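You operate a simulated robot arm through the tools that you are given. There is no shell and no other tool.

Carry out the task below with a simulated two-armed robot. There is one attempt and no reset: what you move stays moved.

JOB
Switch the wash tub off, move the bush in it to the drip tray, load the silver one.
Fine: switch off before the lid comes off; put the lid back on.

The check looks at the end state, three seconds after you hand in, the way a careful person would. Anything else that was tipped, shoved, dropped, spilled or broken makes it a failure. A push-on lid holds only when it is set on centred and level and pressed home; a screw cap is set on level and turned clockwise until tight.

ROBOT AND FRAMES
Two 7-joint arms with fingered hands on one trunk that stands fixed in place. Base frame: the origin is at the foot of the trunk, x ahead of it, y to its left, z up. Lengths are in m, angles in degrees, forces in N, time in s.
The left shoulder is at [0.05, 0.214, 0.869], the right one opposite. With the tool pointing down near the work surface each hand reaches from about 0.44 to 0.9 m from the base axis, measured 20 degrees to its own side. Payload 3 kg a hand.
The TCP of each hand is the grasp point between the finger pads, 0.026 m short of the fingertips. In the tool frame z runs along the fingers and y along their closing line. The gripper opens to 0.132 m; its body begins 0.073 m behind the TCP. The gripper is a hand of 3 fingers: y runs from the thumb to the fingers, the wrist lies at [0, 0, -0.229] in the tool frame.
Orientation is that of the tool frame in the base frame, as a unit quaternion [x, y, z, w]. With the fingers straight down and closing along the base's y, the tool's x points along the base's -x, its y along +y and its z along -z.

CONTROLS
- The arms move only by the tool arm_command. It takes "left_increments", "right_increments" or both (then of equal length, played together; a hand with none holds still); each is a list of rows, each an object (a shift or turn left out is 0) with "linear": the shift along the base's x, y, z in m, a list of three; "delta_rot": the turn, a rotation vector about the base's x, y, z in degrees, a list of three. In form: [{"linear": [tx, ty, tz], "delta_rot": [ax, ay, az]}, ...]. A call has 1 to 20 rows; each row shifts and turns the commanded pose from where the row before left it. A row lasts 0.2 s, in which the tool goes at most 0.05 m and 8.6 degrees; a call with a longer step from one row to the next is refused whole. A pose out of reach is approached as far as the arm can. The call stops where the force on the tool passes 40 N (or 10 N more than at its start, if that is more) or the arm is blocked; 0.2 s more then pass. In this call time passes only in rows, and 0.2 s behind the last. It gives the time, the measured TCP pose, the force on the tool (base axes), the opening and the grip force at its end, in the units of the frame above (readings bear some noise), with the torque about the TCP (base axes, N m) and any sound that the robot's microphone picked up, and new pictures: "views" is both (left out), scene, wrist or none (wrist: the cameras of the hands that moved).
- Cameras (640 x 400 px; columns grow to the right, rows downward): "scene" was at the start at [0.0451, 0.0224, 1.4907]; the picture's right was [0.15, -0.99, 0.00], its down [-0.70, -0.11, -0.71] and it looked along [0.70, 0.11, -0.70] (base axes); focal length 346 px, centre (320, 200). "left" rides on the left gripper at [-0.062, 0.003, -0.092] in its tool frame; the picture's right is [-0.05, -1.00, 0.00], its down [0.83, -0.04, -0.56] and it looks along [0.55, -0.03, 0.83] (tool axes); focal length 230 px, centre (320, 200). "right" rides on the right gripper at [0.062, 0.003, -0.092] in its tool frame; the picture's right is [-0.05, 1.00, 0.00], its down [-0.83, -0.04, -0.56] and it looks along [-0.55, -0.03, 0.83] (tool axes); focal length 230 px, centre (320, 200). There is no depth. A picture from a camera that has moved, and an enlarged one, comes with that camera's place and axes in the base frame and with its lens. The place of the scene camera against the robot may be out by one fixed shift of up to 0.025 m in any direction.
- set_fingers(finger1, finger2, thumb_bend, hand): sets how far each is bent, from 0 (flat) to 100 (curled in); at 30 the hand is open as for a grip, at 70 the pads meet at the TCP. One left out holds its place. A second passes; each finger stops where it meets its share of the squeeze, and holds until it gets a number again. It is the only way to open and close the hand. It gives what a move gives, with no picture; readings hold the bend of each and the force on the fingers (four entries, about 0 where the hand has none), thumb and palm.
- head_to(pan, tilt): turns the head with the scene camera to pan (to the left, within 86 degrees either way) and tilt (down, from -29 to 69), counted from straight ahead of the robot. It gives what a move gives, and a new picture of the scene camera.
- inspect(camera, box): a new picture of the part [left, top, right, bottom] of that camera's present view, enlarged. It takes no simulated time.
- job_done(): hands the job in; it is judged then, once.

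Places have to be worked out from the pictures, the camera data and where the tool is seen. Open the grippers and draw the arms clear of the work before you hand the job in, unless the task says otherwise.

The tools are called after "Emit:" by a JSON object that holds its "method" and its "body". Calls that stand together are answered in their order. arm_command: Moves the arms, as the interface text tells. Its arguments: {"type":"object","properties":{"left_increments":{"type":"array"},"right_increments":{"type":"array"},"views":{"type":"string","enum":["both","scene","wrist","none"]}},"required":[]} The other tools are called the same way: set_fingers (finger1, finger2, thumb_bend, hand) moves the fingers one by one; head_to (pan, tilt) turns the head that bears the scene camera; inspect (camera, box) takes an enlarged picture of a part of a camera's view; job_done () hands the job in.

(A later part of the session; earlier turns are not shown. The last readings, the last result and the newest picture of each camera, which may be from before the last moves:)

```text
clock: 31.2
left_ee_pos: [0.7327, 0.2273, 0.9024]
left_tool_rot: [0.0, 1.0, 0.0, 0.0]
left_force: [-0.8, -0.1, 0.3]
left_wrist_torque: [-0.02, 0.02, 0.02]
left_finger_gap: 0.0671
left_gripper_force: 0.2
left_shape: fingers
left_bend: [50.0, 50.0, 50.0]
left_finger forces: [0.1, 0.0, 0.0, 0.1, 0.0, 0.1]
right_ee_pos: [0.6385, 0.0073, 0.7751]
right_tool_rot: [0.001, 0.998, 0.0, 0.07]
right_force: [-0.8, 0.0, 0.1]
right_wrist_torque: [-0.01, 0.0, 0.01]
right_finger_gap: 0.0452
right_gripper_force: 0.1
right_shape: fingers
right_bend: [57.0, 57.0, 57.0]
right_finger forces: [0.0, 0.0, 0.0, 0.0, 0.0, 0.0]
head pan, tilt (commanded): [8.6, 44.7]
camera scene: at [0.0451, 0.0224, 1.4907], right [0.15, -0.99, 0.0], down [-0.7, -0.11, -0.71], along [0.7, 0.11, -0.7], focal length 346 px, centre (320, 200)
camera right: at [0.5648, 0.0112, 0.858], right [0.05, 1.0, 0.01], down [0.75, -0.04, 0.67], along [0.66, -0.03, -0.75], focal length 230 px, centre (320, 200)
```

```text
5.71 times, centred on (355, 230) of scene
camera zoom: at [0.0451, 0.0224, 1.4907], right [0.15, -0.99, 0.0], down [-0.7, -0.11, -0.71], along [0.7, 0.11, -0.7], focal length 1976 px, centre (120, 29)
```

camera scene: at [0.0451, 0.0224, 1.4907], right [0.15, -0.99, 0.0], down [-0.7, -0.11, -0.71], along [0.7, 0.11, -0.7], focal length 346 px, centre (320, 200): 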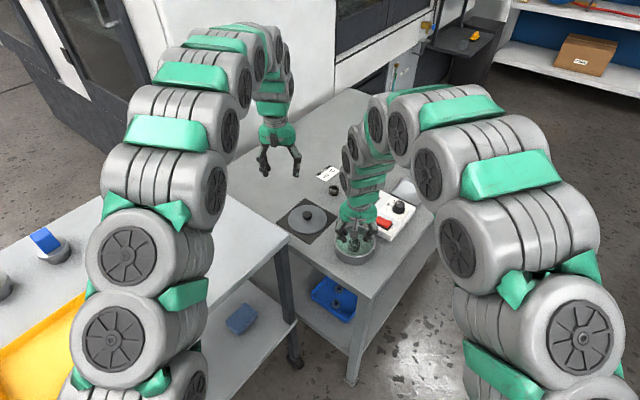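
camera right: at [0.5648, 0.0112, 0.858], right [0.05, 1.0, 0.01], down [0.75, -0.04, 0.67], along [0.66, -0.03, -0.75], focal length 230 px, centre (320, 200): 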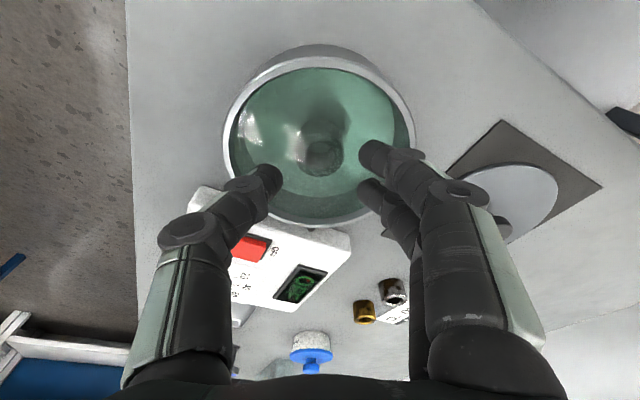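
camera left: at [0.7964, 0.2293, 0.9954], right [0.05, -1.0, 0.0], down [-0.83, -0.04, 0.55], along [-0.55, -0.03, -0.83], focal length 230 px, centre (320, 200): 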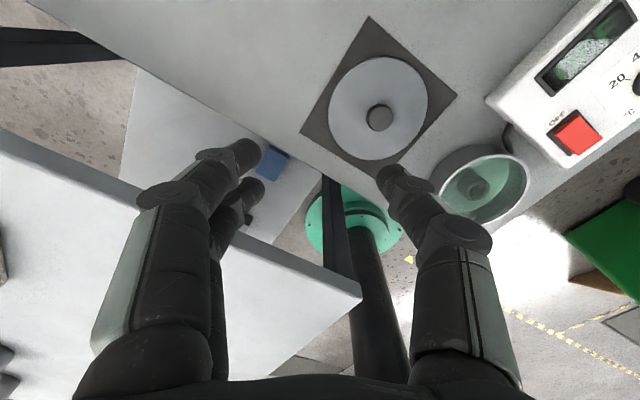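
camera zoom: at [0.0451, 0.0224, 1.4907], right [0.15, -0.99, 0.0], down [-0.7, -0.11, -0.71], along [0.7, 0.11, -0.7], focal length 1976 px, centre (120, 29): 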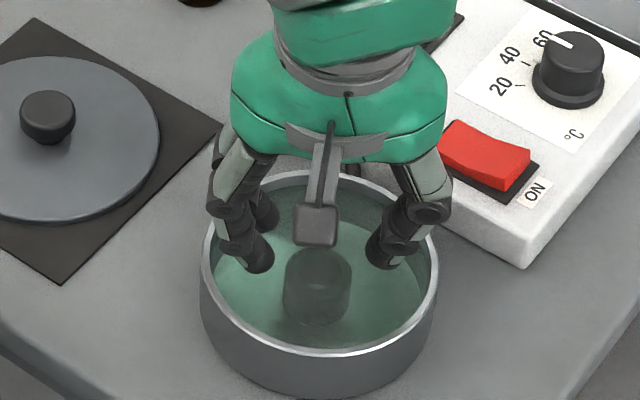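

The tub's inner diameter is about 102 mm, so I close slightly more (60), shift 2 mm toward the thumb side, and descend slowly around the bush with force checks.

Emit:
{"method": "set_fingers", "body": {"hand": "right", "finger1": 60, "finger2": 60, "thumb_bend": 60}}

Emit:
{"method": "arm_command", "body": {"right_increments": [{"linear": [0.0015, -0.002, -0.005]}, {"linear": [0, 0, -0.005]}, {"linear": [0, 0, -0.004]}], "views": "wrist"}}

Emit:
{"method": "inspect", "body": {"camera": "right", "box": [200, 60, 440, 240]}}

Emit:
{"method": "inspect", "body": {"camera": "scene", "box": [325, 195, 385, 265]}}

```text
clock: 32.2
left_ee_pos: [0.7358, 0.2277, 0.9028]
left_tool_rot: [0.0, 1.0, 0.0, 0.0]
left_force: [0.2, 0.5, -0.2]
left_wrist_torque: [0.01, 0.0, -0.01]
left_finger_gap: 0.0673
left_gripper_force: 0.1
left_shape: fingers
left_bend: [50.0, 50.0, 50.0]
left_finger forces: [0.0, 0.0, 0.0, 0.0, 0.0, 0.1]
right_ee_pos: [0.6382, 0.0077, 0.7747]
right_tool_rot: [0.0, 0.998, 0.0, 0.07]
right_force: [-0.3, 0.1, 0.2]
right_wrist_torque: [-0.01, -0.01, -0.03]
right_finger_gap: 0.036
right_gripper_force: 0.0
right_shape: fingers
right_bend: [60.0, 60.0, 60.0]
right_finger forces: [0.0, 0.0, 0.1, 0.0, 0.0, 0.0]
head pan, tilt (commanded): [8.6, 44.7]
```

```text
clock: 33.0
left_ee_pos: [0.7341, 0.2273, 0.9035]
left_tool_rot: [0.0, 1.0, -0.001, 0.0]
left_force: [-0.1, -0.1, -0.2]
left_wrist_torque: [-0.04, 0.01, -0.01]
left_finger_gap: 0.0673
left_gripper_force: 0.0
left_shape: fingers
left_bend: [50.0, 50.0, 50.0]
left_finger forces: [0.0, 0.0, 0.1, 0.0, 0.0, 0.0]
right_ee_pos: [0.6381, 0.0046, 0.7608]
right_tool_rot: [-0.001, 0.998, 0.001, 0.069]
right_force: [0.8, -0.5, -0.3]
right_wrist_torque: [-0.04, 0.02, -0.01]
right_finger_gap: 0.0356
right_gripper_force: 0.1
right_shape: fingers
right_bend: [60.0, 60.0, 60.0]
right_finger forces: [0.1, 0.1, 0.1, 0.1, 0.0, 0.1]
head pan, tilt (commanded): [8.6, 44.7]
camera right: at [0.5656, 0.0082, 0.8438], right [0.05, 1.0, 0.01], down [0.75, -0.04, 0.67], along [0.66, -0.03, -0.75], focal length 230 px, centre (320, 200)
```

right: 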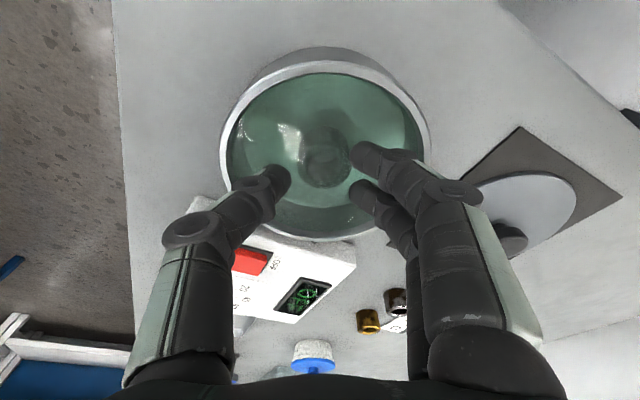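

```text
2.22 times, centred on (320, 150) of right
camera zoom: at [0.5656, 0.0082, 0.8438], right [0.05, 1.0, 0.01], down [0.75, -0.04, 0.67], along [0.66, -0.03, -0.75], focal length 511 px, centre (320, 311)
```

zoom: 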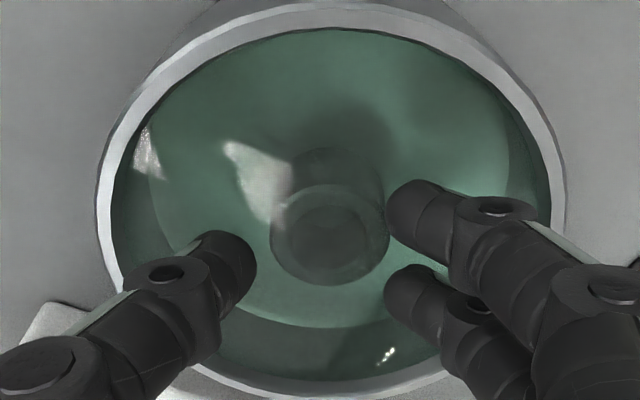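

```text
5.71 times, centred on (355, 230) of scene
camera zoom: at [0.0451, 0.0224, 1.4907], right [0.15, -0.99, 0.0], down [-0.7, -0.11, -0.71], along [0.7, 0.11, -0.7], focal length 1976 px, centre (120, 29)
```

zoom: 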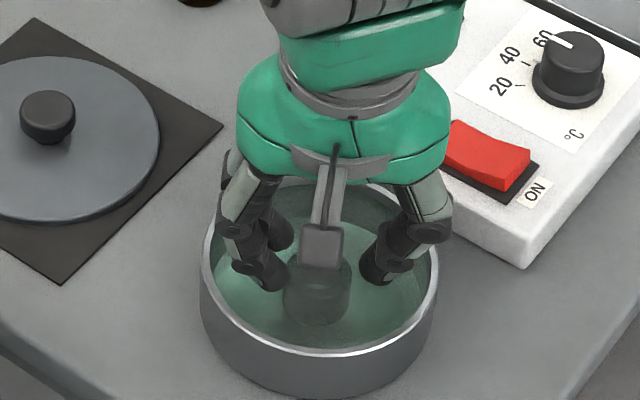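

Alignment looks right: clear of both the bush and the tub wall. I continue down 12 mm in small steps.

Emit:
{"method": "arm_command", "body": {"right_increments": [{"linear": [0.0005, 0, -0.004]}, {"linear": [0.0005, 0, -0.004]}, {"linear": [0, 0, -0.004]}], "views": "wrist"}}

Emit:
{"method": "inspect", "body": {"camera": "right", "box": [200, 60, 440, 240]}}

Emit:
{"method": "inspect", "body": {"camera": "scene", "box": [325, 195, 385, 265]}}

```text
clock: 33.8
left_ee_pos: [0.7337, 0.2265, 0.9036]
left_tool_rot: [0.0, 1.0, -0.001, 0.0]
left_force: [-0.2, 0.4, -0.3]
left_wrist_torque: [-0.01, -0.02, -0.02]
left_finger_gap: 0.0672
left_gripper_force: 0.1
left_shape: fingers
left_bend: [50.0, 50.0, 50.0]
left_finger forces: [0.0, 0.1, 0.1, 0.0, 0.0, 0.0]
right_ee_pos: [0.6416, 0.0043, 0.7479]
right_tool_rot: [0.001, 0.998, -0.001, 0.07]
right_force: [-0.1, 0.1, 0.9]
right_wrist_torque: [0.02, 0.01, 0.02]
right_finger_gap: 0.0356
right_gripper_force: 0.0
right_shape: fingers
right_bend: [60.0, 60.0, 60.0]
right_finger forces: [0.1, 0.0, 0.0, 0.0, 0.0, 0.1]
head pan, tilt (commanded): [8.6, 44.7]
camera right: at [0.5667, 0.0082, 0.8321], right [0.05, 1.0, 0.01], down [0.74, -0.04, 0.67], along [0.67, -0.03, -0.75], focal length 230 px, centre (320, 200)
```

right: 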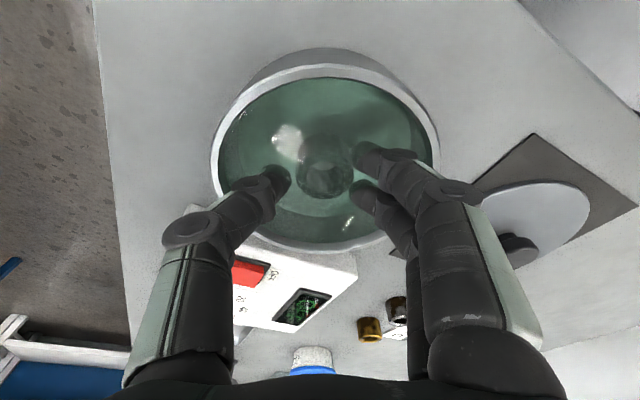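

```text
2.22 times, centred on (320, 150) of right
camera zoom: at [0.5667, 0.0082, 0.8321], right [0.05, 1.0, 0.01], down [0.74, -0.04, 0.67], along [0.67, -0.03, -0.75], focal length 511 px, centre (320, 311)
```

zoom: 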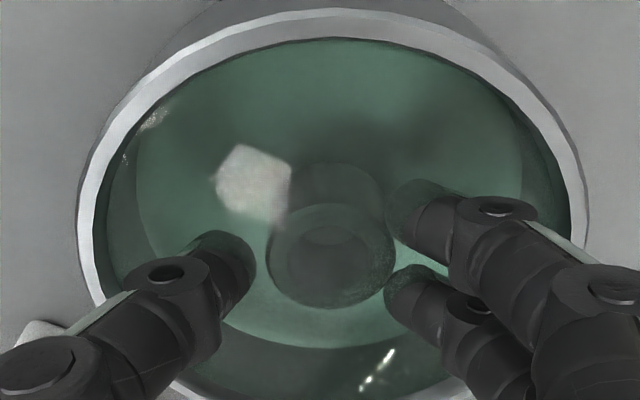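

```text
5.71 times, centred on (355, 230) of scene
camera zoom: at [0.0451, 0.0224, 1.4907], right [0.15, -0.99, 0.0], down [-0.7, -0.11, -0.71], along [0.7, 0.11, -0.7], focal length 1976 px, centre (120, 29)
```

zoom: 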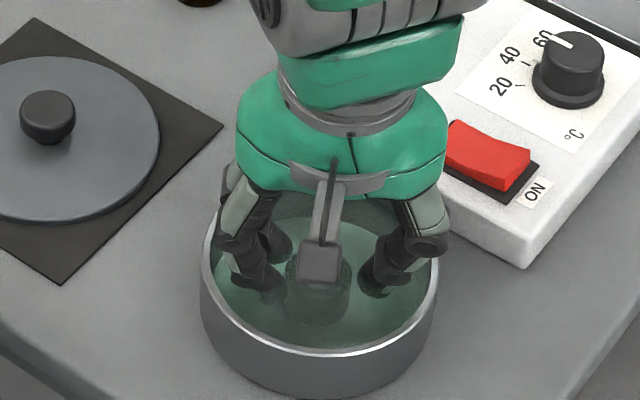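

No contact forces and the tips straddle the bush. I lower 3 mm more and close on it.

Emit:
{"method": "arm_command", "body": {"right_increments": [{"linear": [0, 0, -0.003]}], "views": "none"}}

Emit:
{"method": "set_fingers", "body": {"hand": "right", "finger1": 72, "finger2": 72, "thumb_bend": 72}}

Emit:
{"method": "inspect", "body": {"camera": "right", "box": [200, 60, 440, 240]}}

```text
clock: 34.2
left_ee_pos: [0.7338, 0.2271, 0.9024]
left_tool_rot: [0.001, 1.0, 0.0, 0.001]
left_force: [0.0, 0.2, 0.7]
left_wrist_torque: [0.02, -0.02, 0.02]
left_finger_gap: 0.0671
left_gripper_force: 0.0
left_shape: fingers
left_bend: [50.0, 50.0, 50.0]
left_finger forces: [0.0, 0.0, 0.0, 0.0, 0.0, 0.0]
right_ee_pos: [0.6411, 0.0033, 0.747]
right_tool_rot: [0.0, 0.998, 0.0, 0.07]
right_force: [-0.1, 0.1, 0.0]
right_wrist_torque: [0.03, -0.02, -0.02]
right_finger_gap: 0.0359
right_gripper_force: 0.0
right_shape: fingers
right_bend: [60.0, 60.0, 60.0]
right_finger forces: [0.4, 0.0, 0.1, 0.0, 0.0, 0.0]
head pan, tilt (commanded): [8.6, 44.7]
```

```text
clock: 35.2
left_ee_pos: [0.7345, 0.2269, 0.9034]
left_tool_rot: [0.0, 1.0, 0.0, 0.0]
left_force: [0.0, -0.4, -0.1]
left_wrist_torque: [0.02, -0.01, 0.01]
left_finger_gap: 0.0669
left_gripper_force: 0.1
left_shape: fingers
left_bend: [50.0, 50.0, 50.0]
left_finger forces: [0.0, 0.0, 0.0, 0.1, 0.1, 0.0]
right_ee_pos: [0.6418, 0.0045, 0.7448]
right_tool_rot: [0.0, 0.998, -0.001, 0.069]
right_force: [0.7, 0.3, -0.8]
right_wrist_torque: [-0.01, -0.01, 0.0]
right_finger_gap: 0.0282
right_gripper_force: 15.3
right_shape: fingers
right_bend: [65.0, 66.0, 65.0]
right_finger forces: [8.3, 6.7, 0.1, 0.0, 15.0, 0.0]
head pan, tilt (commanded): [8.6, 44.7]
```

```text
2.22 times, centred on (320, 150) of right
camera zoom: at [0.5672, 0.0077, 0.8293], right [0.05, 1.0, 0.01], down [0.75, -0.04, 0.67], along [0.66, -0.03, -0.75], focal length 511 px, centre (320, 311)
```

zoom: 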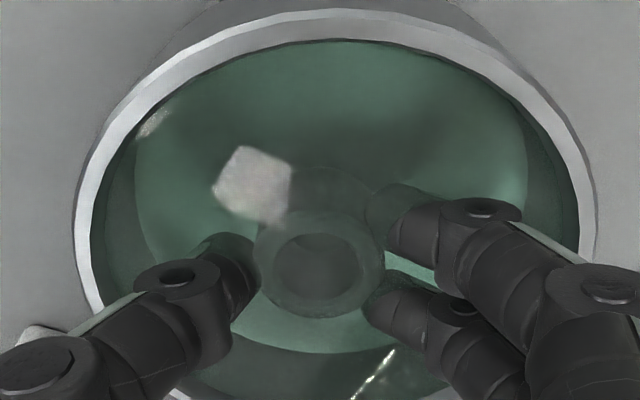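

The bush is gripped by all three fingers (15 N). I lift it slowly out of the liquid and pause above the tub to let it drain.

Emit:
{"method": "arm_command", "body": {"right_increments": [{"linear": [0, 0, 0.004]}, {"linear": [0, 0, 0.006]}, {"linear": [0, 0, 0.008]}, {"linear": [0, 0, 0.01]}, {"linear": [0, 0, 0.012]}, {"linear": [0, 0, 0.012]}, {"linear": [0, 0, 0.012]}, {"linear": [0, 0, 0.004]}]}}

Emit:
{"method": "inspect", "body": {"camera": "scene", "box": [315, 180, 395, 270]}}

Emit:
{"method": "inspect", "body": {"camera": "right", "box": [200, 60, 440, 240]}}

```text
clock: 37.0
left_ee_pos: [0.7353, 0.2276, 0.9036]
left_tool_rot: [0.0, 1.0, 0.0, 0.0]
left_force: [0.8, -1.2, 0.0]
left_wrist_torque: [0.0, 0.02, 0.02]
left_finger_gap: 0.0674
left_gripper_force: 0.1
left_shape: fingers
left_bend: [50.0, 50.0, 50.0]
left_finger forces: [0.1, 0.0, 0.0, 0.1, 0.1, 0.1]
right_ee_pos: [0.6418, 0.0018, 0.8139]
right_tool_rot: [0.0, 0.998, 0.0, 0.069]
right_force: [0.2, -0.5, -1.0]
right_wrist_torque: [0.03, 0.01, 0.05]
right_finger_gap: 0.0285
right_gripper_force: 14.8
right_shape: fingers
right_bend: [65.0, 66.0, 65.0]
right_finger forces: [8.3, 6.9, 0.0, 0.0, 14.9, 0.0]
head pan, tilt (commanded): [8.6, 44.7]
camera scene: at [0.0451, 0.0224, 1.4907], right [0.15, -0.99, 0.0], down [-0.7, -0.11, -0.71], along [0.7, 0.11, -0.7], focal length 346 px, centre (320, 200)
camera right: at [0.5674, 0.0072, 0.8985], right [0.05, 1.0, 0.01], down [0.75, -0.04, 0.67], along [0.66, -0.03, -0.75], focal length 230 px, centre (320, 200)
```

scene: 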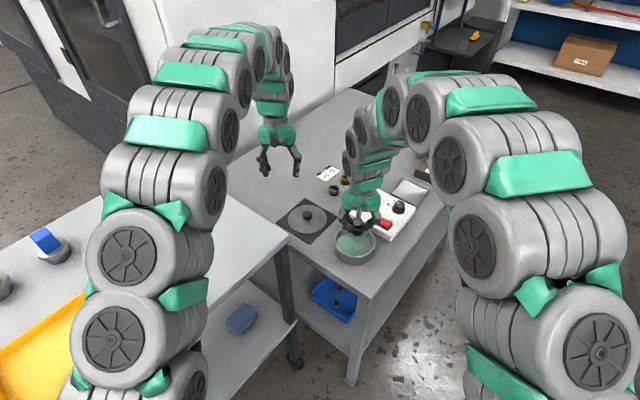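
right: 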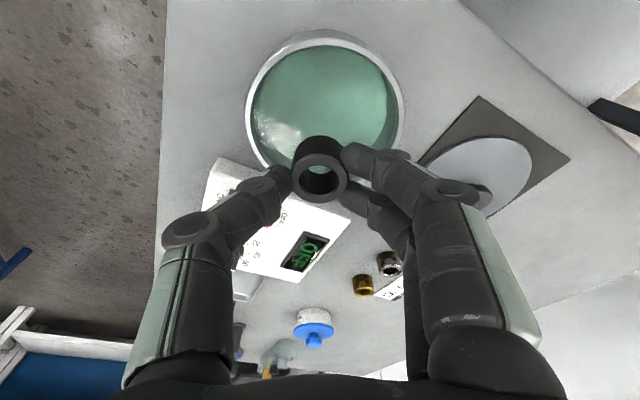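

```text
4.44 times, centred on (355, 225) of scene
camera zoom: at [0.0451, 0.0224, 1.4907], right [0.15, -0.99, 0.0], down [-0.7, -0.11, -0.71], along [0.7, 0.11, -0.7], focal length 1537 px, centre (164, 89)
```

zoom: 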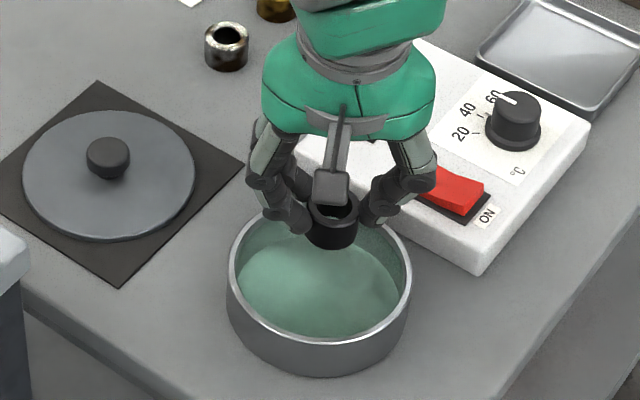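

```text
2.22 times, centred on (320, 150) of right
camera zoom: at [0.5674, 0.0072, 0.8985], right [0.05, 1.0, 0.01], down [0.75, -0.04, 0.67], along [0.66, -0.03, -0.75], focal length 511 px, centre (320, 311)
```

zoom: 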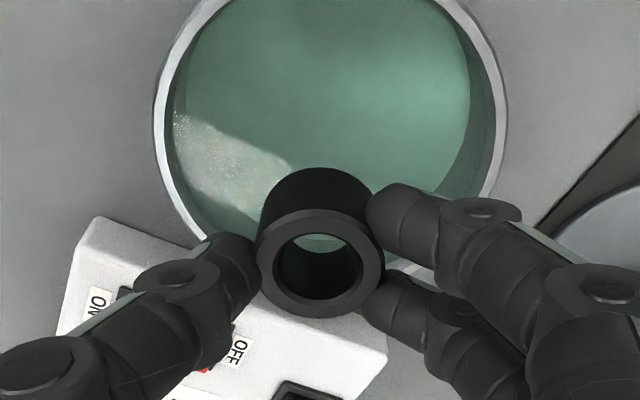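

A black bush came out. I wait about a second to drain above the tub, then carry it high over the control box to the tray.

Emit:
{"method": "arm_command", "body": {"right_increments": [{"linear": [0, 0, 0]}, {"linear": [0, 0, 0]}, {"linear": [0, 0, 0]}, {"linear": [0, 0, 0]}, {"linear": [0, 0, 0]}, {"linear": [0, 0, 0]}, {"linear": [0, 0, 0.02]}, {"linear": [0, 0, 0.02]}, {"linear": [0.0347, -0.0217, 0]}, {"linear": [0.0347, -0.0217, 0]}, {"linear": [0.0347, -0.0217, 0]}, {"linear": [0.0347, -0.0217, 0]}, {"linear": [0.0347, -0.0217, 0]}, {"linear": [0.0347, -0.0217, -0.005]}, {"linear": [0.0347, -0.0217, -0.01]}]}}

Emit:
{"method": "inspect", "body": {"camera": "right", "box": [200, 60, 440, 240]}}

Emit:
{"method": "inspect", "body": {"camera": "scene", "box": [370, 130, 470, 220]}}

```text
clock: 40.2
left_ee_pos: [0.7339, 0.226, 0.903]
left_tool_rot: [0.0, 1.0, 0.0, 0.0]
left_force: [0.3, 0.3, 0.5]
left_wrist_torque: [-0.03, -0.01, -0.02]
left_finger_gap: 0.0674
left_gripper_force: 0.1
left_shape: fingers
left_bend: [50.0, 50.0, 50.0]
left_finger forces: [0.1, 0.0, 0.0, 0.1, 0.0, 0.0]
right_ee_pos: [0.8845, -0.1473, 0.8406]
right_tool_rot: [0.0, 0.997, 0.001, 0.071]
right_force: [0.8, 0.4, 0.3]
right_wrist_torque: [-0.03, 0.02, 0.01]
right_finger_gap: 0.0278
right_gripper_force: 15.3
right_shape: fingers
right_bend: [66.0, 67.0, 65.0]
right_finger forces: [8.6, 7.4, 0.1, 0.0, 14.7, 0.0]
head pan, tilt (commanded): [8.6, 44.7]
camera scene: at [0.0449, 0.0225, 1.4907], right [0.15, -0.99, 0.0], down [-0.7, -0.11, -0.71], along [0.7, 0.11, -0.7], focal length 346 px, centre (320, 200)
camera right: at [0.8109, -0.1433, 0.9239], right [0.05, 1.0, 0.01], down [0.75, -0.04, 0.67], along [0.66, -0.03, -0.75], focal length 230 px, centre (320, 200)
```

scene: 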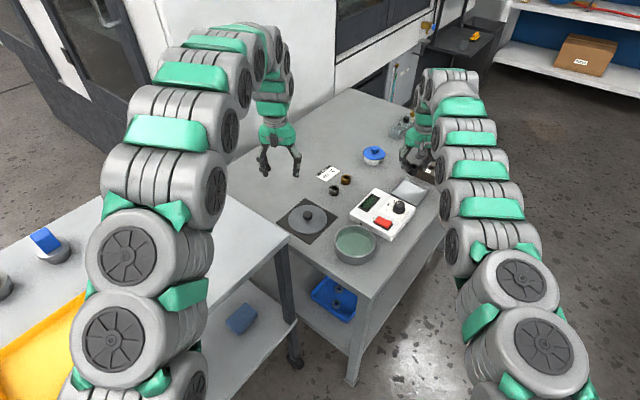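
right: 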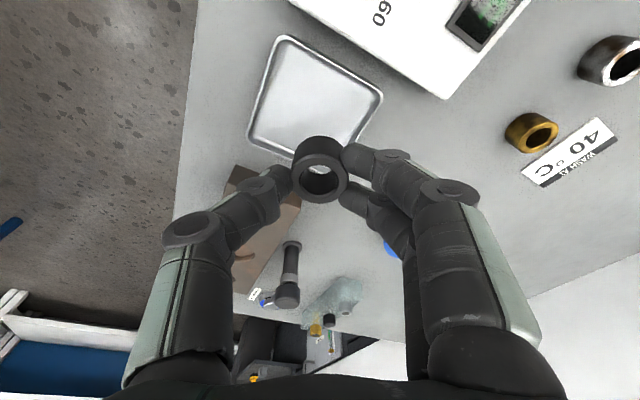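

```text
2.22 times, centred on (320, 150) of right
camera zoom: at [0.8109, -0.1433, 0.9239], right [0.05, 1.0, 0.01], down [0.75, -0.04, 0.67], along [0.66, -0.03, -0.75], focal length 511 px, centre (320, 311)
```

zoom: 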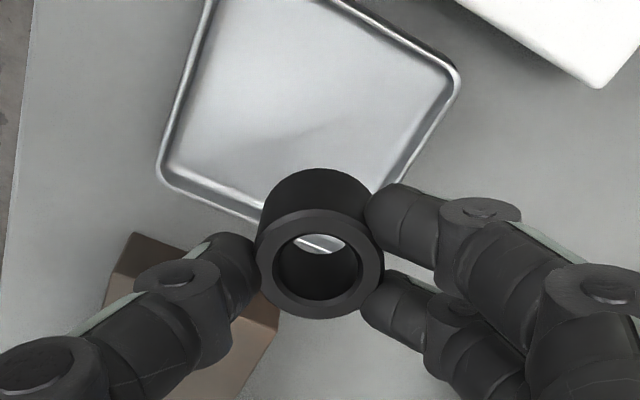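

```text
4.44 times, centred on (420, 175) of scene
camera zoom: at [0.0449, 0.0225, 1.4907], right [0.15, -0.99, 0.0], down [-0.7, -0.11, -0.71], along [0.7, 0.11, -0.7], focal length 1537 px, centre (-124, 311)
```

zoom: 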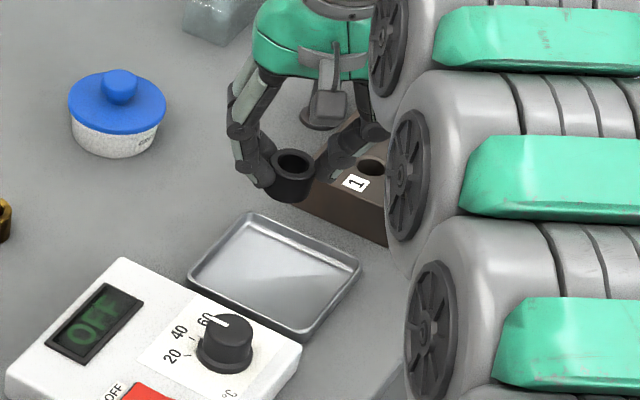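

Tray centre confirmed at about (0.897, -0.155). I centre over it and lower the bush close to the tray floor.

Emit:
{"method": "arm_command", "body": {"right_increments": [{"linear": [0.005, -0.008, -0.03]}, {"linear": [0.001, 0, -0.035]}, {"linear": [0, 0, -0.015]}, {"linear": [0, 0, -0.006]}]}}

Emit:
{"method": "inspect", "body": {"camera": "right", "box": [200, 60, 440, 240]}}

Emit:
{"method": "inspect", "body": {"camera": "scene", "box": [370, 140, 450, 220]}}

```text
clock: 41.2
left_ee_pos: [0.7334, 0.2275, 0.9023]
left_tool_rot: [0.0, 1.0, 0.0, 0.0]
left_force: [-0.3, 1.0, -0.8]
left_wrist_torque: [0.01, -0.02, -0.02]
left_finger_gap: 0.0673
left_gripper_force: 0.1
left_shape: fingers
left_bend: [50.0, 50.0, 50.0]
left_finger forces: [0.1, 0.0, 0.1, 0.0, 0.0, 0.0]
right_ee_pos: [0.8897, -0.1575, 0.7521]
right_tool_rot: [0.0, 0.998, 0.001, 0.07]
right_force: [-0.5, -0.5, -1.2]
right_wrist_torque: [0.01, 0.0, -0.04]
right_finger_gap: 0.028
right_gripper_force: 15.4
right_shape: fingers
right_bend: [66.0, 67.0, 65.0]
right_finger forces: [8.6, 7.5, 0.0, 0.1, 14.7, 0.0]
head pan, tilt (commanded): [8.6, 44.7]
camera scene: at [0.0451, 0.0224, 1.4907], right [0.15, -0.99, 0.0], down [-0.7, -0.11, -0.71], along [0.7, 0.11, -0.7], focal length 346 px, centre (320, 200)
camera right: at [0.8162, -0.1534, 0.8357], right [0.05, 1.0, 0.01], down [0.75, -0.04, 0.67], along [0.66, -0.03, -0.75], focal length 230 px, centre (320, 200)
```

scene: 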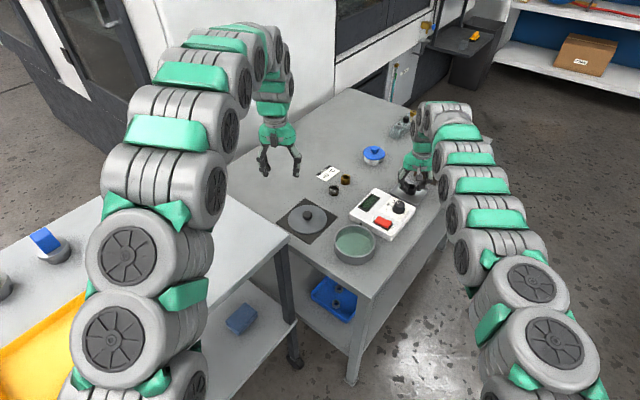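
right: 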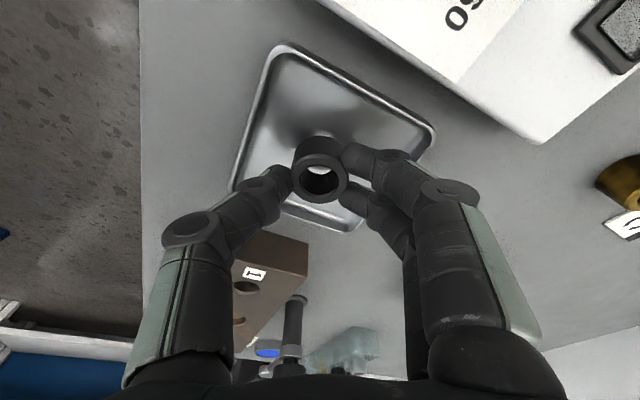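

```text
2.22 times, centred on (320, 150) of right
camera zoom: at [0.8162, -0.1534, 0.8357], right [0.05, 1.0, 0.01], down [0.75, -0.04, 0.67], along [0.66, -0.03, -0.75], focal length 511 px, centre (320, 311)
```

zoom: 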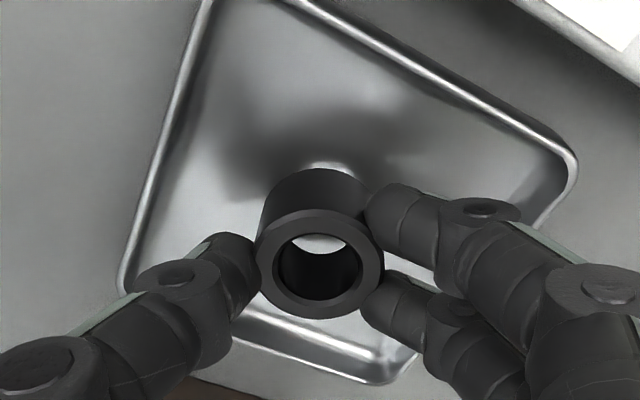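

```text
5.00 times, centred on (410, 180) of scene
camera zoom: at [0.0451, 0.0224, 1.4907], right [0.15, -0.99, 0.0], down [-0.7, -0.11, -0.71], along [0.7, 0.11, -0.7], focal length 1729 px, centre (-130, 300)
```

zoom: 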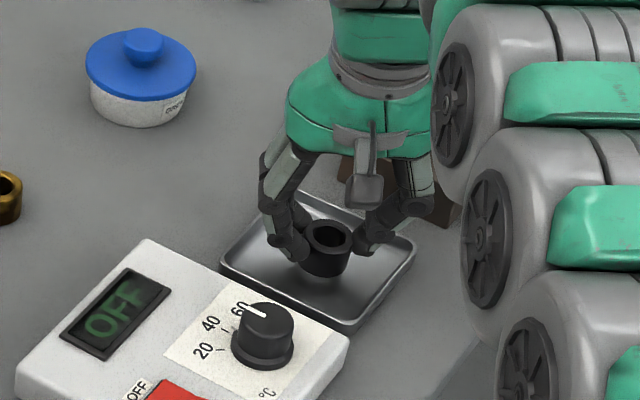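

The bush hovers over the tray's middle. I lower in small steps until it touches.

Emit:
{"method": "arm_command", "body": {"right_increments": [{"linear": [0, 0, -0.002]}, {"linear": [0, 0, -0.002]}, {"linear": [0, 0, -0.002]}], "views": "none"}}

Emit:
{"method": "arm_command", "body": {"right_increments": [{"linear": [0, 0, -0.0015]}, {"linear": [0, 0, -0.0015]}], "views": "none"}}

Emit:
{"method": "inspect", "body": {"camera": "scene", "box": [380, 160, 440, 210]}}

```text
clock: 42.0
left_ee_pos: [0.7352, 0.2275, 0.904]
left_tool_rot: [0.0, 1.0, 0.0, 0.0]
left_force: [-0.3, 0.2, 0.2]
left_wrist_torque: [-0.02, 0.01, 0.01]
left_finger_gap: 0.067
left_gripper_force: 0.0
left_shape: fingers
left_bend: [50.0, 50.0, 50.0]
left_finger forces: [0.1, 0.0, 0.1, 0.0, 0.0, 0.1]
right_ee_pos: [0.8903, -0.1565, 0.7463]
right_tool_rot: [0.001, 0.998, -0.001, 0.069]
right_force: [-0.9, 0.2, -0.9]
right_wrist_torque: [0.01, 0.0, 0.01]
right_finger_gap: 0.0279
right_gripper_force: 15.5
right_shape: fingers
right_bend: [66.0, 67.0, 65.0]
right_finger forces: [8.4, 7.5, 0.0, 0.0, 14.7, 0.0]
head pan, tilt (commanded): [8.6, 44.7]
```

```text
clock: 42.6
left_ee_pos: [0.7338, 0.2267, 0.9029]
left_tool_rot: [0.0, 1.0, 0.0, 0.0]
left_force: [0.5, 0.4, 0.3]
left_wrist_torque: [-0.01, 0.02, -0.03]
left_finger_gap: 0.0671
left_gripper_force: 0.0
left_shape: fingers
left_bend: [50.0, 50.0, 50.0]
left_finger forces: [0.0, 0.0, 0.0, 0.0, 0.1, 0.0]
right_ee_pos: [0.8901, -0.156, 0.7446]
right_tool_rot: [0.0, 0.998, 0.0, 0.07]
right_force: [-0.2, 0.0, 5.4]
right_wrist_torque: [-0.05, 0.04, -0.01]
right_finger_gap: 0.0276
right_gripper_force: 16.6
right_shape: fingers
right_bend: [66.0, 67.0, 66.0]
right_finger forces: [9.6, 8.3, 0.1, 0.1, 15.7, 0.0]
head pan, tilt (commanded): [8.6, 44.7]
```

```text
8.00 times, centred on (410, 185) of scene
camera zoom: at [0.045, 0.0225, 1.4907], right [0.15, -0.99, 0.0], down [-0.7, -0.11, -0.71], along [0.7, 0.11, -0.7], focal length 2767 px, centre (-400, 320)
```

zoom: 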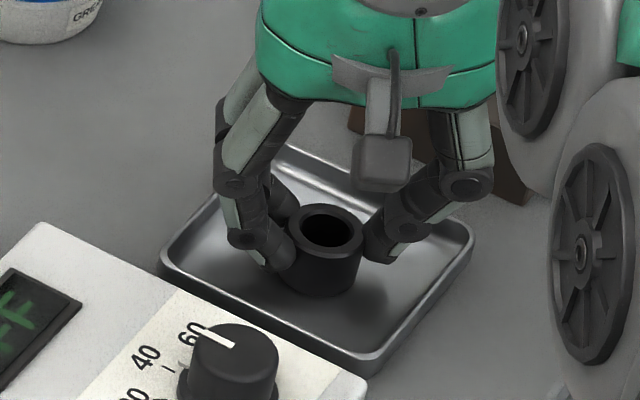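

The bush stands on the tray floor (5 N contact). I open the hand modestly and lift straight away.

Emit:
{"method": "set_fingers", "body": {"hand": "right", "finger1": 57, "finger2": 57, "thumb_bend": 57}}

Emit:
{"method": "inspect", "body": {"camera": "right", "box": [200, 60, 440, 240]}}

Emit:
{"method": "inspect", "body": {"camera": "scene", "box": [380, 160, 440, 210]}}

```text
clock: 43.6
left_ee_pos: [0.7337, 0.2261, 0.9031]
left_tool_rot: [0.001, 1.0, 0.001, 0.0]
left_force: [-0.6, 0.8, 0.2]
left_wrist_torque: [0.02, 0.01, 0.01]
left_finger_gap: 0.0671
left_gripper_force: 0.1
left_shape: fingers
left_bend: [50.0, 50.0, 50.0]
left_finger forces: [0.0, 0.0, 0.0, 0.1, 0.1, 0.1]
right_ee_pos: [0.8894, -0.1558, 0.7444]
right_tool_rot: [0.0, 0.998, 0.0, 0.069]
right_force: [0.4, -0.3, -0.3]
right_wrist_torque: [-0.02, -0.03, 0.04]
right_finger_gap: 0.0475
right_gripper_force: 0.1
right_shape: fingers
right_bend: [56.0, 56.0, 56.0]
right_finger forces: [0.0, 0.0, 0.0, 0.0, 0.0, 0.0]
head pan, tilt (commanded): [8.6, 44.7]
```

```text
2.22 times, centred on (320, 150) of right
camera zoom: at [0.8163, -0.1517, 0.8271], right [0.05, 1.0, 0.01], down [0.75, -0.04, 0.67], along [0.66, -0.03, -0.75], focal length 511 px, centre (320, 311)
```

zoom: 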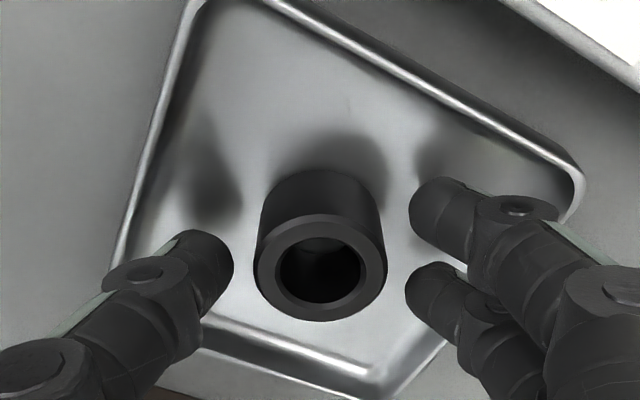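

```text
8.00 times, centred on (410, 185) of scene
camera zoom: at [0.0451, 0.0224, 1.4907], right [0.15, -0.99, 0.0], down [-0.7, -0.11, -0.71], along [0.7, 0.11, -0.7], focal length 2767 px, centre (-400, 320)
```

zoom: 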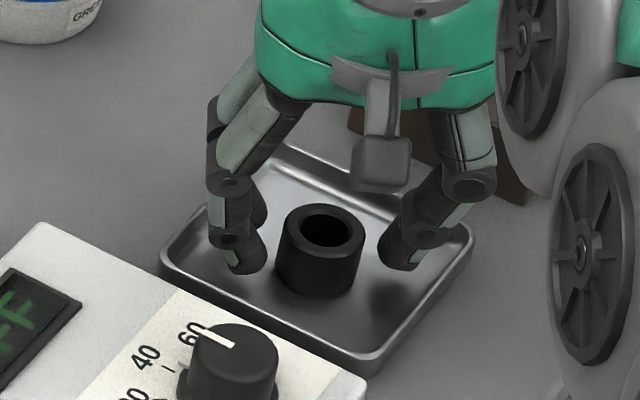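

The black bush stands upright in the tray. I raise the right hand straight up and take it back to its waiting place.

Emit:
{"method": "arm_command", "body": {"right_increments": [{"linear": [0, 0, 0.015]}, {"linear": [0, 0, 0.03]}, {"linear": [0, 0, 0.04]}, {"linear": [-0.02, 0, 0.035]}, {"linear": [-0.04, -0.02, 0.02], "delta_rot": [0, 4, 0]}, {"linear": [-0.04, -0.025, 0.01], "delta_rot": [0, 4, 0]}, {"linear": [-0.04, -0.025, 0.01]}, {"linear": [-0.04, -0.025, 0.01]}, {"linear": [-0.04, -0.025, 0.01]}]}}

Emit:
{"method": "inspect", "body": {"camera": "scene", "box": [300, 140, 460, 260]}}

```text
clock: 45.6
left_ee_pos: [0.7339, 0.2268, 0.9037]
left_tool_rot: [0.0, 1.0, -0.001, 0.0]
left_force: [-0.3, 0.6, 0.2]
left_wrist_torque: [-0.01, 0.01, -0.02]
left_finger_gap: 0.0672
left_gripper_force: 0.0
left_shape: fingers
left_bend: [50.0, 50.0, 50.0]
left_finger forces: [0.1, 0.0, 0.1, 0.0, 0.1, 0.0]
right_ee_pos: [0.6668, -0.2735, 0.9224]
right_tool_rot: [0.0, 1.0, 0.0, 0.0]
right_force: [0.7, -0.1, 0.0]
right_wrist_torque: [-0.01, 0.01, 0.02]
right_finger_gap: 0.0473
right_gripper_force: 0.1
right_shape: fingers
right_bend: [56.0, 56.0, 56.0]
right_finger forces: [0.0, 0.0, 0.0, 0.0, 0.0, 0.1]
head pan, tilt (commanded): [8.6, 44.7]
camera scene: at [0.045, 0.0225, 1.4907], right [0.15, -0.99, 0.0], down [-0.7, -0.11, -0.71], along [0.7, 0.11, -0.7], focal length 346 px, centre (320, 200)
camera right: at [0.6058, -0.2689, 1.0151], right [0.05, 1.0, 0.0], down [0.83, -0.04, 0.56], along [0.55, -0.03, -0.83], focal length 230 px, centre (320, 200)
```

scene: 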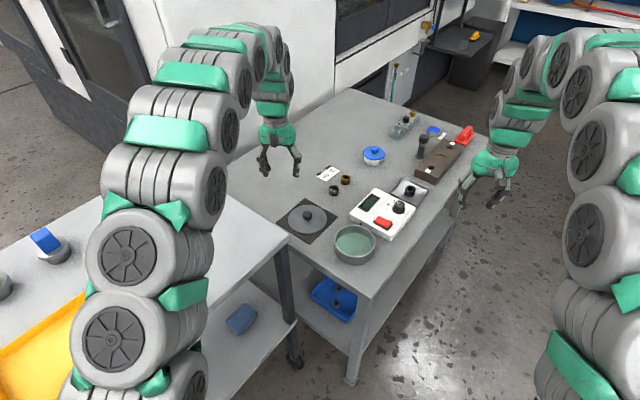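
right: 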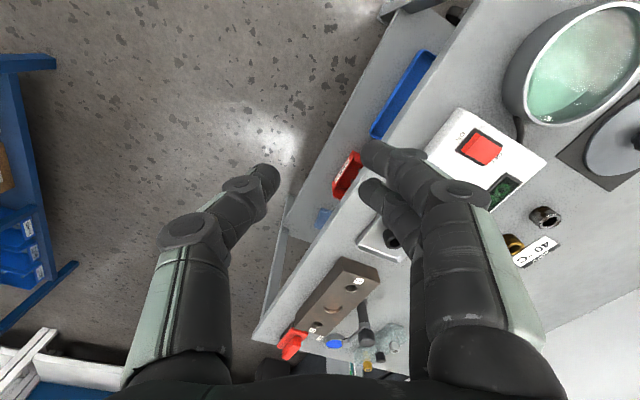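

```text
3.33 times, centred on (380, 200) of scene
camera zoom: at [0.045, 0.0225, 1.4907], right [0.15, -0.99, 0.0], down [-0.7, -0.11, -0.71], along [0.7, 0.11, -0.7], focal length 1153 px, centre (120, 200)
```

zoom: 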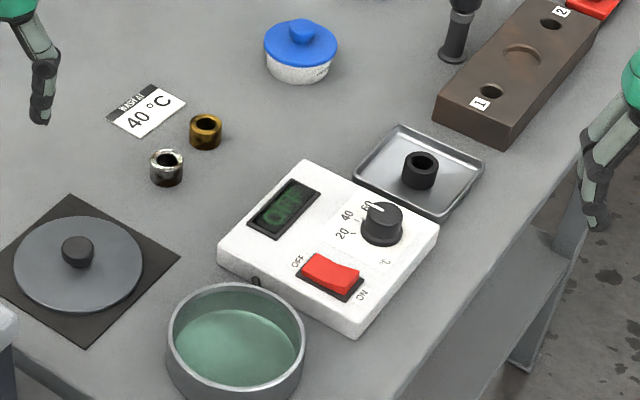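

Black bush is upright in the drip tray. Next, the silver bush at about (0.868, 0.094): I bring the left hand over it with the same 8° forward tilt.

Emit:
{"method": "arm_command", "body": {"left_increments": [{"linear": [0.02, -0.027, -0.02], "delta_rot": [0, -4, 0]}, {"linear": [0.025, -0.027, -0.02], "delta_rot": [0, -4, 0]}, {"linear": [0.027, -0.027, -0.02]}, {"linear": [0.027, -0.027, -0.02]}, {"linear": [0.027, -0.027, -0.01]}]}}

Emit:
{"method": "inspect", "body": {"camera": "left", "box": [200, 60, 440, 240]}}

Emit:
{"method": "inspect", "body": {"camera": "right", "box": [480, 180, 600, 280]}}

Emit:
{"method": "inspect", "body": {"camera": "scene", "box": [290, 130, 390, 220]}}

```text
clock: 46.8
left_ee_pos: [0.8626, 0.0916, 0.8132]
left_tool_rot: [0.0, 0.998, 0.001, 0.07]
left_force: [0.4, -0.4, 0.5]
left_wrist_torque: [-0.03, -0.01, 0.01]
left_finger_gap: 0.0673
left_gripper_force: 0.1
left_shape: fingers
left_bend: [50.0, 50.0, 50.0]
left_finger forces: [0.0, 0.0, 0.1, 0.0, 0.0, 0.1]
right_ee_pos: [0.6686, -0.2731, 0.9218]
right_tool_rot: [0.0, 1.0, 0.001, 0.0]
right_force: [-1.0, -0.1, 1.1]
right_wrist_torque: [-0.03, 0.02, -0.04]
right_finger_gap: 0.0475
right_gripper_force: 0.0
right_shape: fingers
right_bend: [56.0, 56.0, 56.0]
right_finger forces: [0.1, 0.0, 0.0, 0.1, 0.0, 0.0]
head pan, tilt (commanded): [8.6, 44.7]
camera scene: at [0.0451, 0.0225, 1.4907], right [0.15, -0.99, 0.0], down [-0.7, -0.11, -0.71], along [0.7, 0.11, -0.7], focal length 346 px, centre (320, 200)
camera left: at [0.9103, 0.0941, 0.9132], right [0.05, -1.0, 0.01], down [-0.9, -0.04, 0.43], along [-0.43, -0.03, -0.9], focal length 230 px, centre (320, 200)
```

scene: 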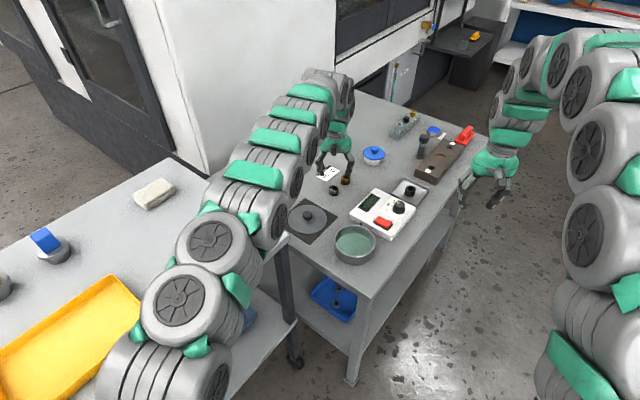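
left: 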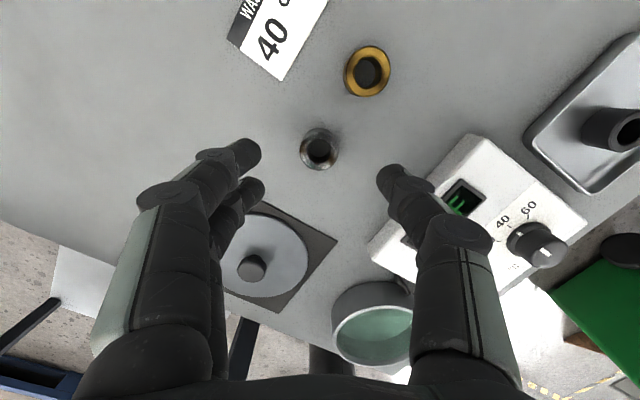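

```text
2.22 times, centred on (320, 150) of left
camera zoom: at [0.9103, 0.0941, 0.9132], right [0.05, -1.0, 0.01], down [-0.9, -0.04, 0.43], along [-0.43, -0.03, -0.9], focal length 511 px, centre (320, 311)
```

zoom: 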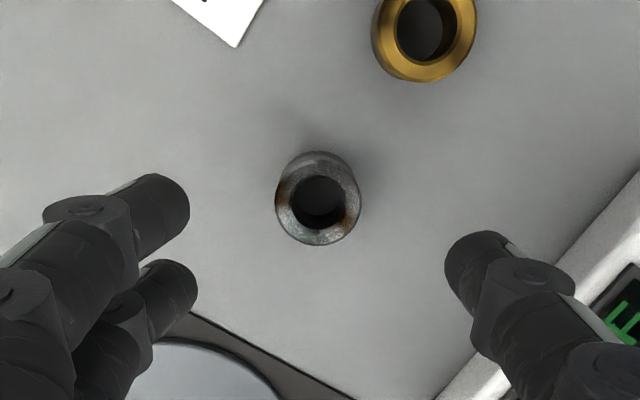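

```text
4.00 times, centred on (540, 230) of right
camera zoom: at [0.6064, -0.2685, 1.0148], right [0.05, 1.0, 0.0], down [0.83, -0.04, 0.56], along [0.55, -0.03, -0.83], focal length 920 px, centre (-560, 80)
```

zoom: 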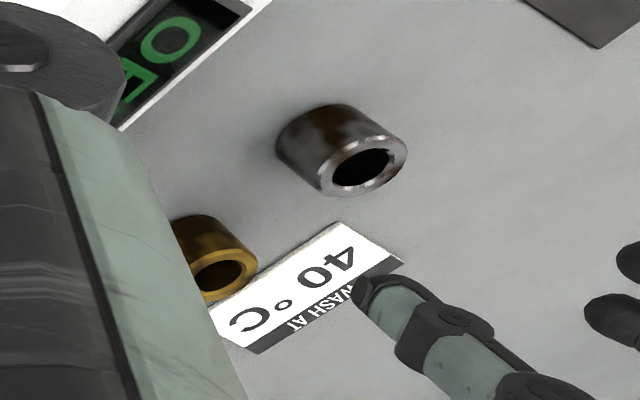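

```text
4.44 times, centred on (340, 175) of scene
camera zoom: at [0.0451, 0.0225, 1.4907], right [0.15, -0.99, 0.0], down [-0.7, -0.11, -0.71], along [0.7, 0.11, -0.7], focal length 1537 px, centre (231, 311)
```

zoom: 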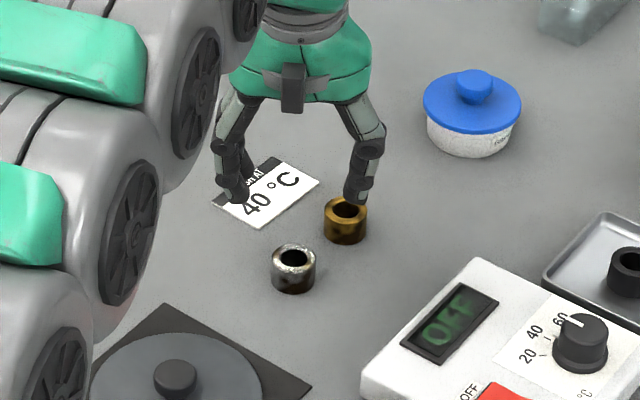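

Silver bush is at about (0.863, 0.091). I half-close the left hand to 57, centre, and descend around it.

Emit:
{"method": "set_fingers", "body": {"hand": "left", "finger1": 56, "finger2": 56, "thumb_bend": 56}}

Emit:
{"method": "arm_command", "body": {"left_increments": [{"linear": [-0.003, -0.002, -0.025]}, {"linear": [0, 0, -0.02]}, {"linear": [0, 0, -0.008]}]}}

Emit:
{"method": "inspect", "body": {"camera": "left", "box": [200, 60, 440, 240]}}

Emit:
{"method": "inspect", "body": {"camera": "scene", "box": [300, 140, 380, 220]}}

```text
clock: 47.8
left_ee_pos: [0.8618, 0.0914, 0.8156]
left_tool_rot: [0.0, 0.998, 0.0, 0.069]
left_force: [-0.3, 0.2, 0.3]
left_wrist_torque: [0.01, -0.01, -0.02]
left_finger_gap: 0.0486
left_gripper_force: 0.1
left_shape: fingers
left_bend: [56.0, 56.0, 56.0]
left_finger forces: [0.0, 0.1, 0.0, 0.0, 0.0, 0.0]
right_ee_pos: [0.6676, -0.2726, 0.9218]
right_tool_rot: [0.0, 1.0, -0.001, 0.0]
right_force: [0.9, 0.3, 0.0]
right_wrist_torque: [0.05, 0.0, -0.01]
right_finger_gap: 0.0475
right_gripper_force: 0.1
right_shape: fingers
right_bend: [56.0, 56.0, 56.0]
right_finger forces: [0.1, 0.0, 0.0, 0.0, 0.1, 0.0]
head pan, tilt (commanded): [8.6, 44.7]
```

```text
clock: 48.6
left_ee_pos: [0.8574, 0.0884, 0.7562]
left_tool_rot: [0.0, 0.998, 0.001, 0.07]
left_force: [0.2, -0.3, -0.7]
left_wrist_torque: [-0.02, -0.04, -0.03]
left_finger_gap: 0.0485
left_gripper_force: 0.1
left_shape: fingers
left_bend: [56.0, 56.0, 56.0]
left_finger forces: [0.0, 0.0, 0.0, 0.0, 0.1, 0.1]
right_ee_pos: [0.6675, -0.2725, 0.9206]
right_tool_rot: [0.0, 1.0, 0.0, 0.0]
right_force: [0.3, 0.4, 0.0]
right_wrist_torque: [0.0, 0.0, -0.02]
right_finger_gap: 0.0474
right_gripper_force: 0.0
right_shape: fingers
right_bend: [56.0, 56.0, 56.0]
right_finger forces: [0.1, 0.0, 0.0, 0.0, 0.0, 0.0]
head pan, tilt (commanded): [8.6, 44.7]
camera scene: at [0.0451, 0.0224, 1.4907], right [0.15, -0.99, 0.0], down [-0.7, -0.11, -0.71], along [0.7, 0.11, -0.7], focal length 346 px, centre (320, 200)
camera left: at [0.9059, 0.0917, 0.8558], right [0.05, -1.0, 0.01], down [-0.9, -0.04, 0.43], along [-0.43, -0.03, -0.9], focal length 230 px, centre (320, 200)
```

scene: 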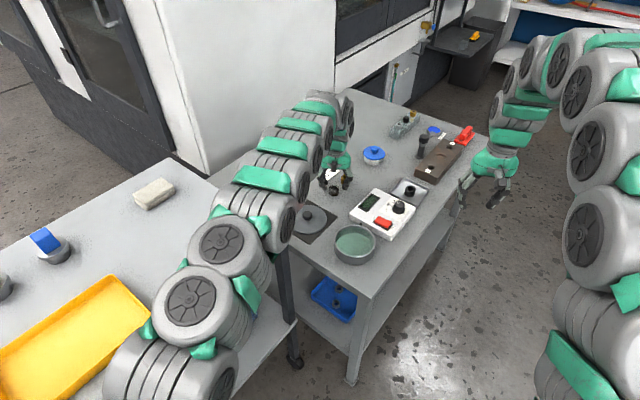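
left: 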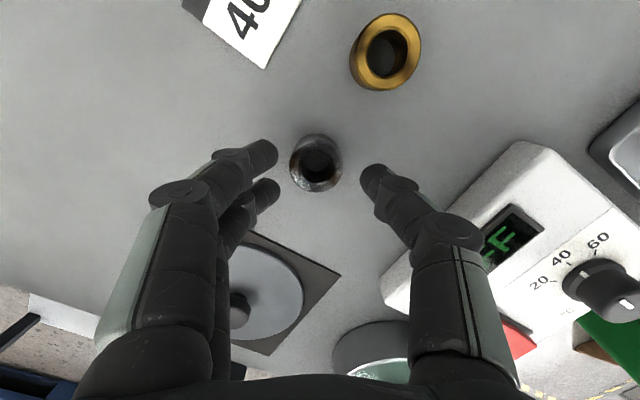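

```text
2.22 times, centred on (320, 150) of left
camera zoom: at [0.9059, 0.0917, 0.8558], right [0.05, -1.0, 0.01], down [-0.9, -0.04, 0.43], along [-0.43, -0.03, -0.9], focal length 511 px, centre (320, 311)
```

zoom: 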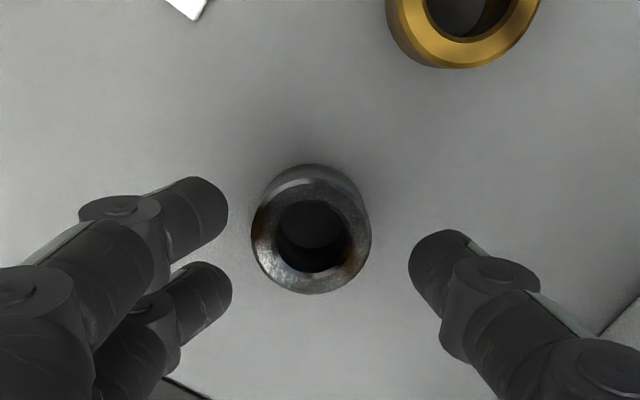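

```text
5.00 times, centred on (340, 180) of scene
camera zoom: at [0.0451, 0.0224, 1.4907], right [0.15, -0.99, 0.0], down [-0.7, -0.11, -0.71], along [0.7, 0.11, -0.7], focal length 1729 px, centre (220, 300)
```

zoom: 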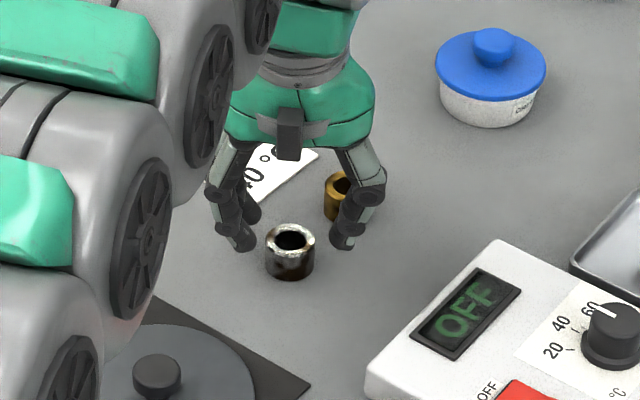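

Alignment is good (bush at about (0.865, 0.0905)). I lower 12 mm more with a 2 mm forward correction, then grip.

Emit:
{"method": "arm_command", "body": {"left_increments": [{"linear": [0.002, 0, -0.005]}, {"linear": [0, 0, -0.004]}, {"linear": [0, 0, -0.003]}], "views": "none"}}

Emit:
{"method": "inspect", "body": {"camera": "left", "box": [200, 60, 440, 240]}}

```text
clock: 49.4
left_ee_pos: [0.8589, 0.0902, 0.7452]
left_tool_rot: [0.001, 0.998, 0.0, 0.069]
left_force: [-0.3, 0.4, 0.3]
left_wrist_torque: [0.02, -0.01, -0.02]
left_finger_gap: 0.0485
left_gripper_force: 0.0
left_shape: fingers
left_bend: [56.0, 56.0, 56.0]
left_finger forces: [0.1, 0.1, 0.0, 0.1, 0.1, 0.0]
right_ee_pos: [0.6683, -0.2734, 0.9217]
right_tool_rot: [0.0, 1.0, 0.0, 0.001]
right_force: [-0.3, -0.3, 0.6]
right_wrist_torque: [-0.03, -0.02, -0.01]
right_finger_gap: 0.0474
right_gripper_force: 0.1
right_shape: fingers
right_bend: [56.0, 56.0, 56.0]
right_finger forces: [0.0, 0.0, 0.1, 0.1, 0.1, 0.0]
head pan, tilt (commanded): [8.6, 44.7]
```

```text
2.22 times, centred on (320, 150) of left
camera zoom: at [0.9075, 0.0923, 0.8441], right [0.05, -1.0, 0.01], down [-0.9, -0.04, 0.43], along [-0.43, -0.03, -0.9], focal length 511 px, centre (320, 311)
```

zoom: 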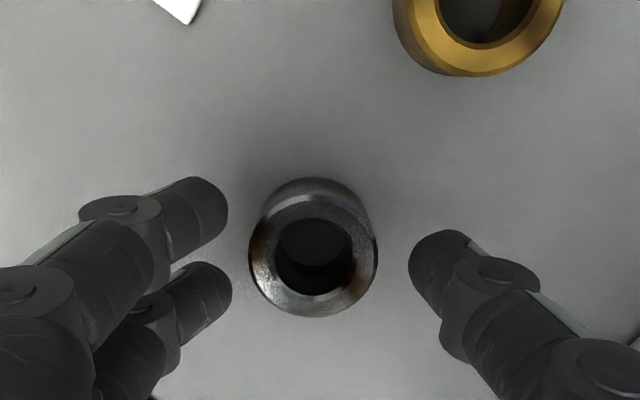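

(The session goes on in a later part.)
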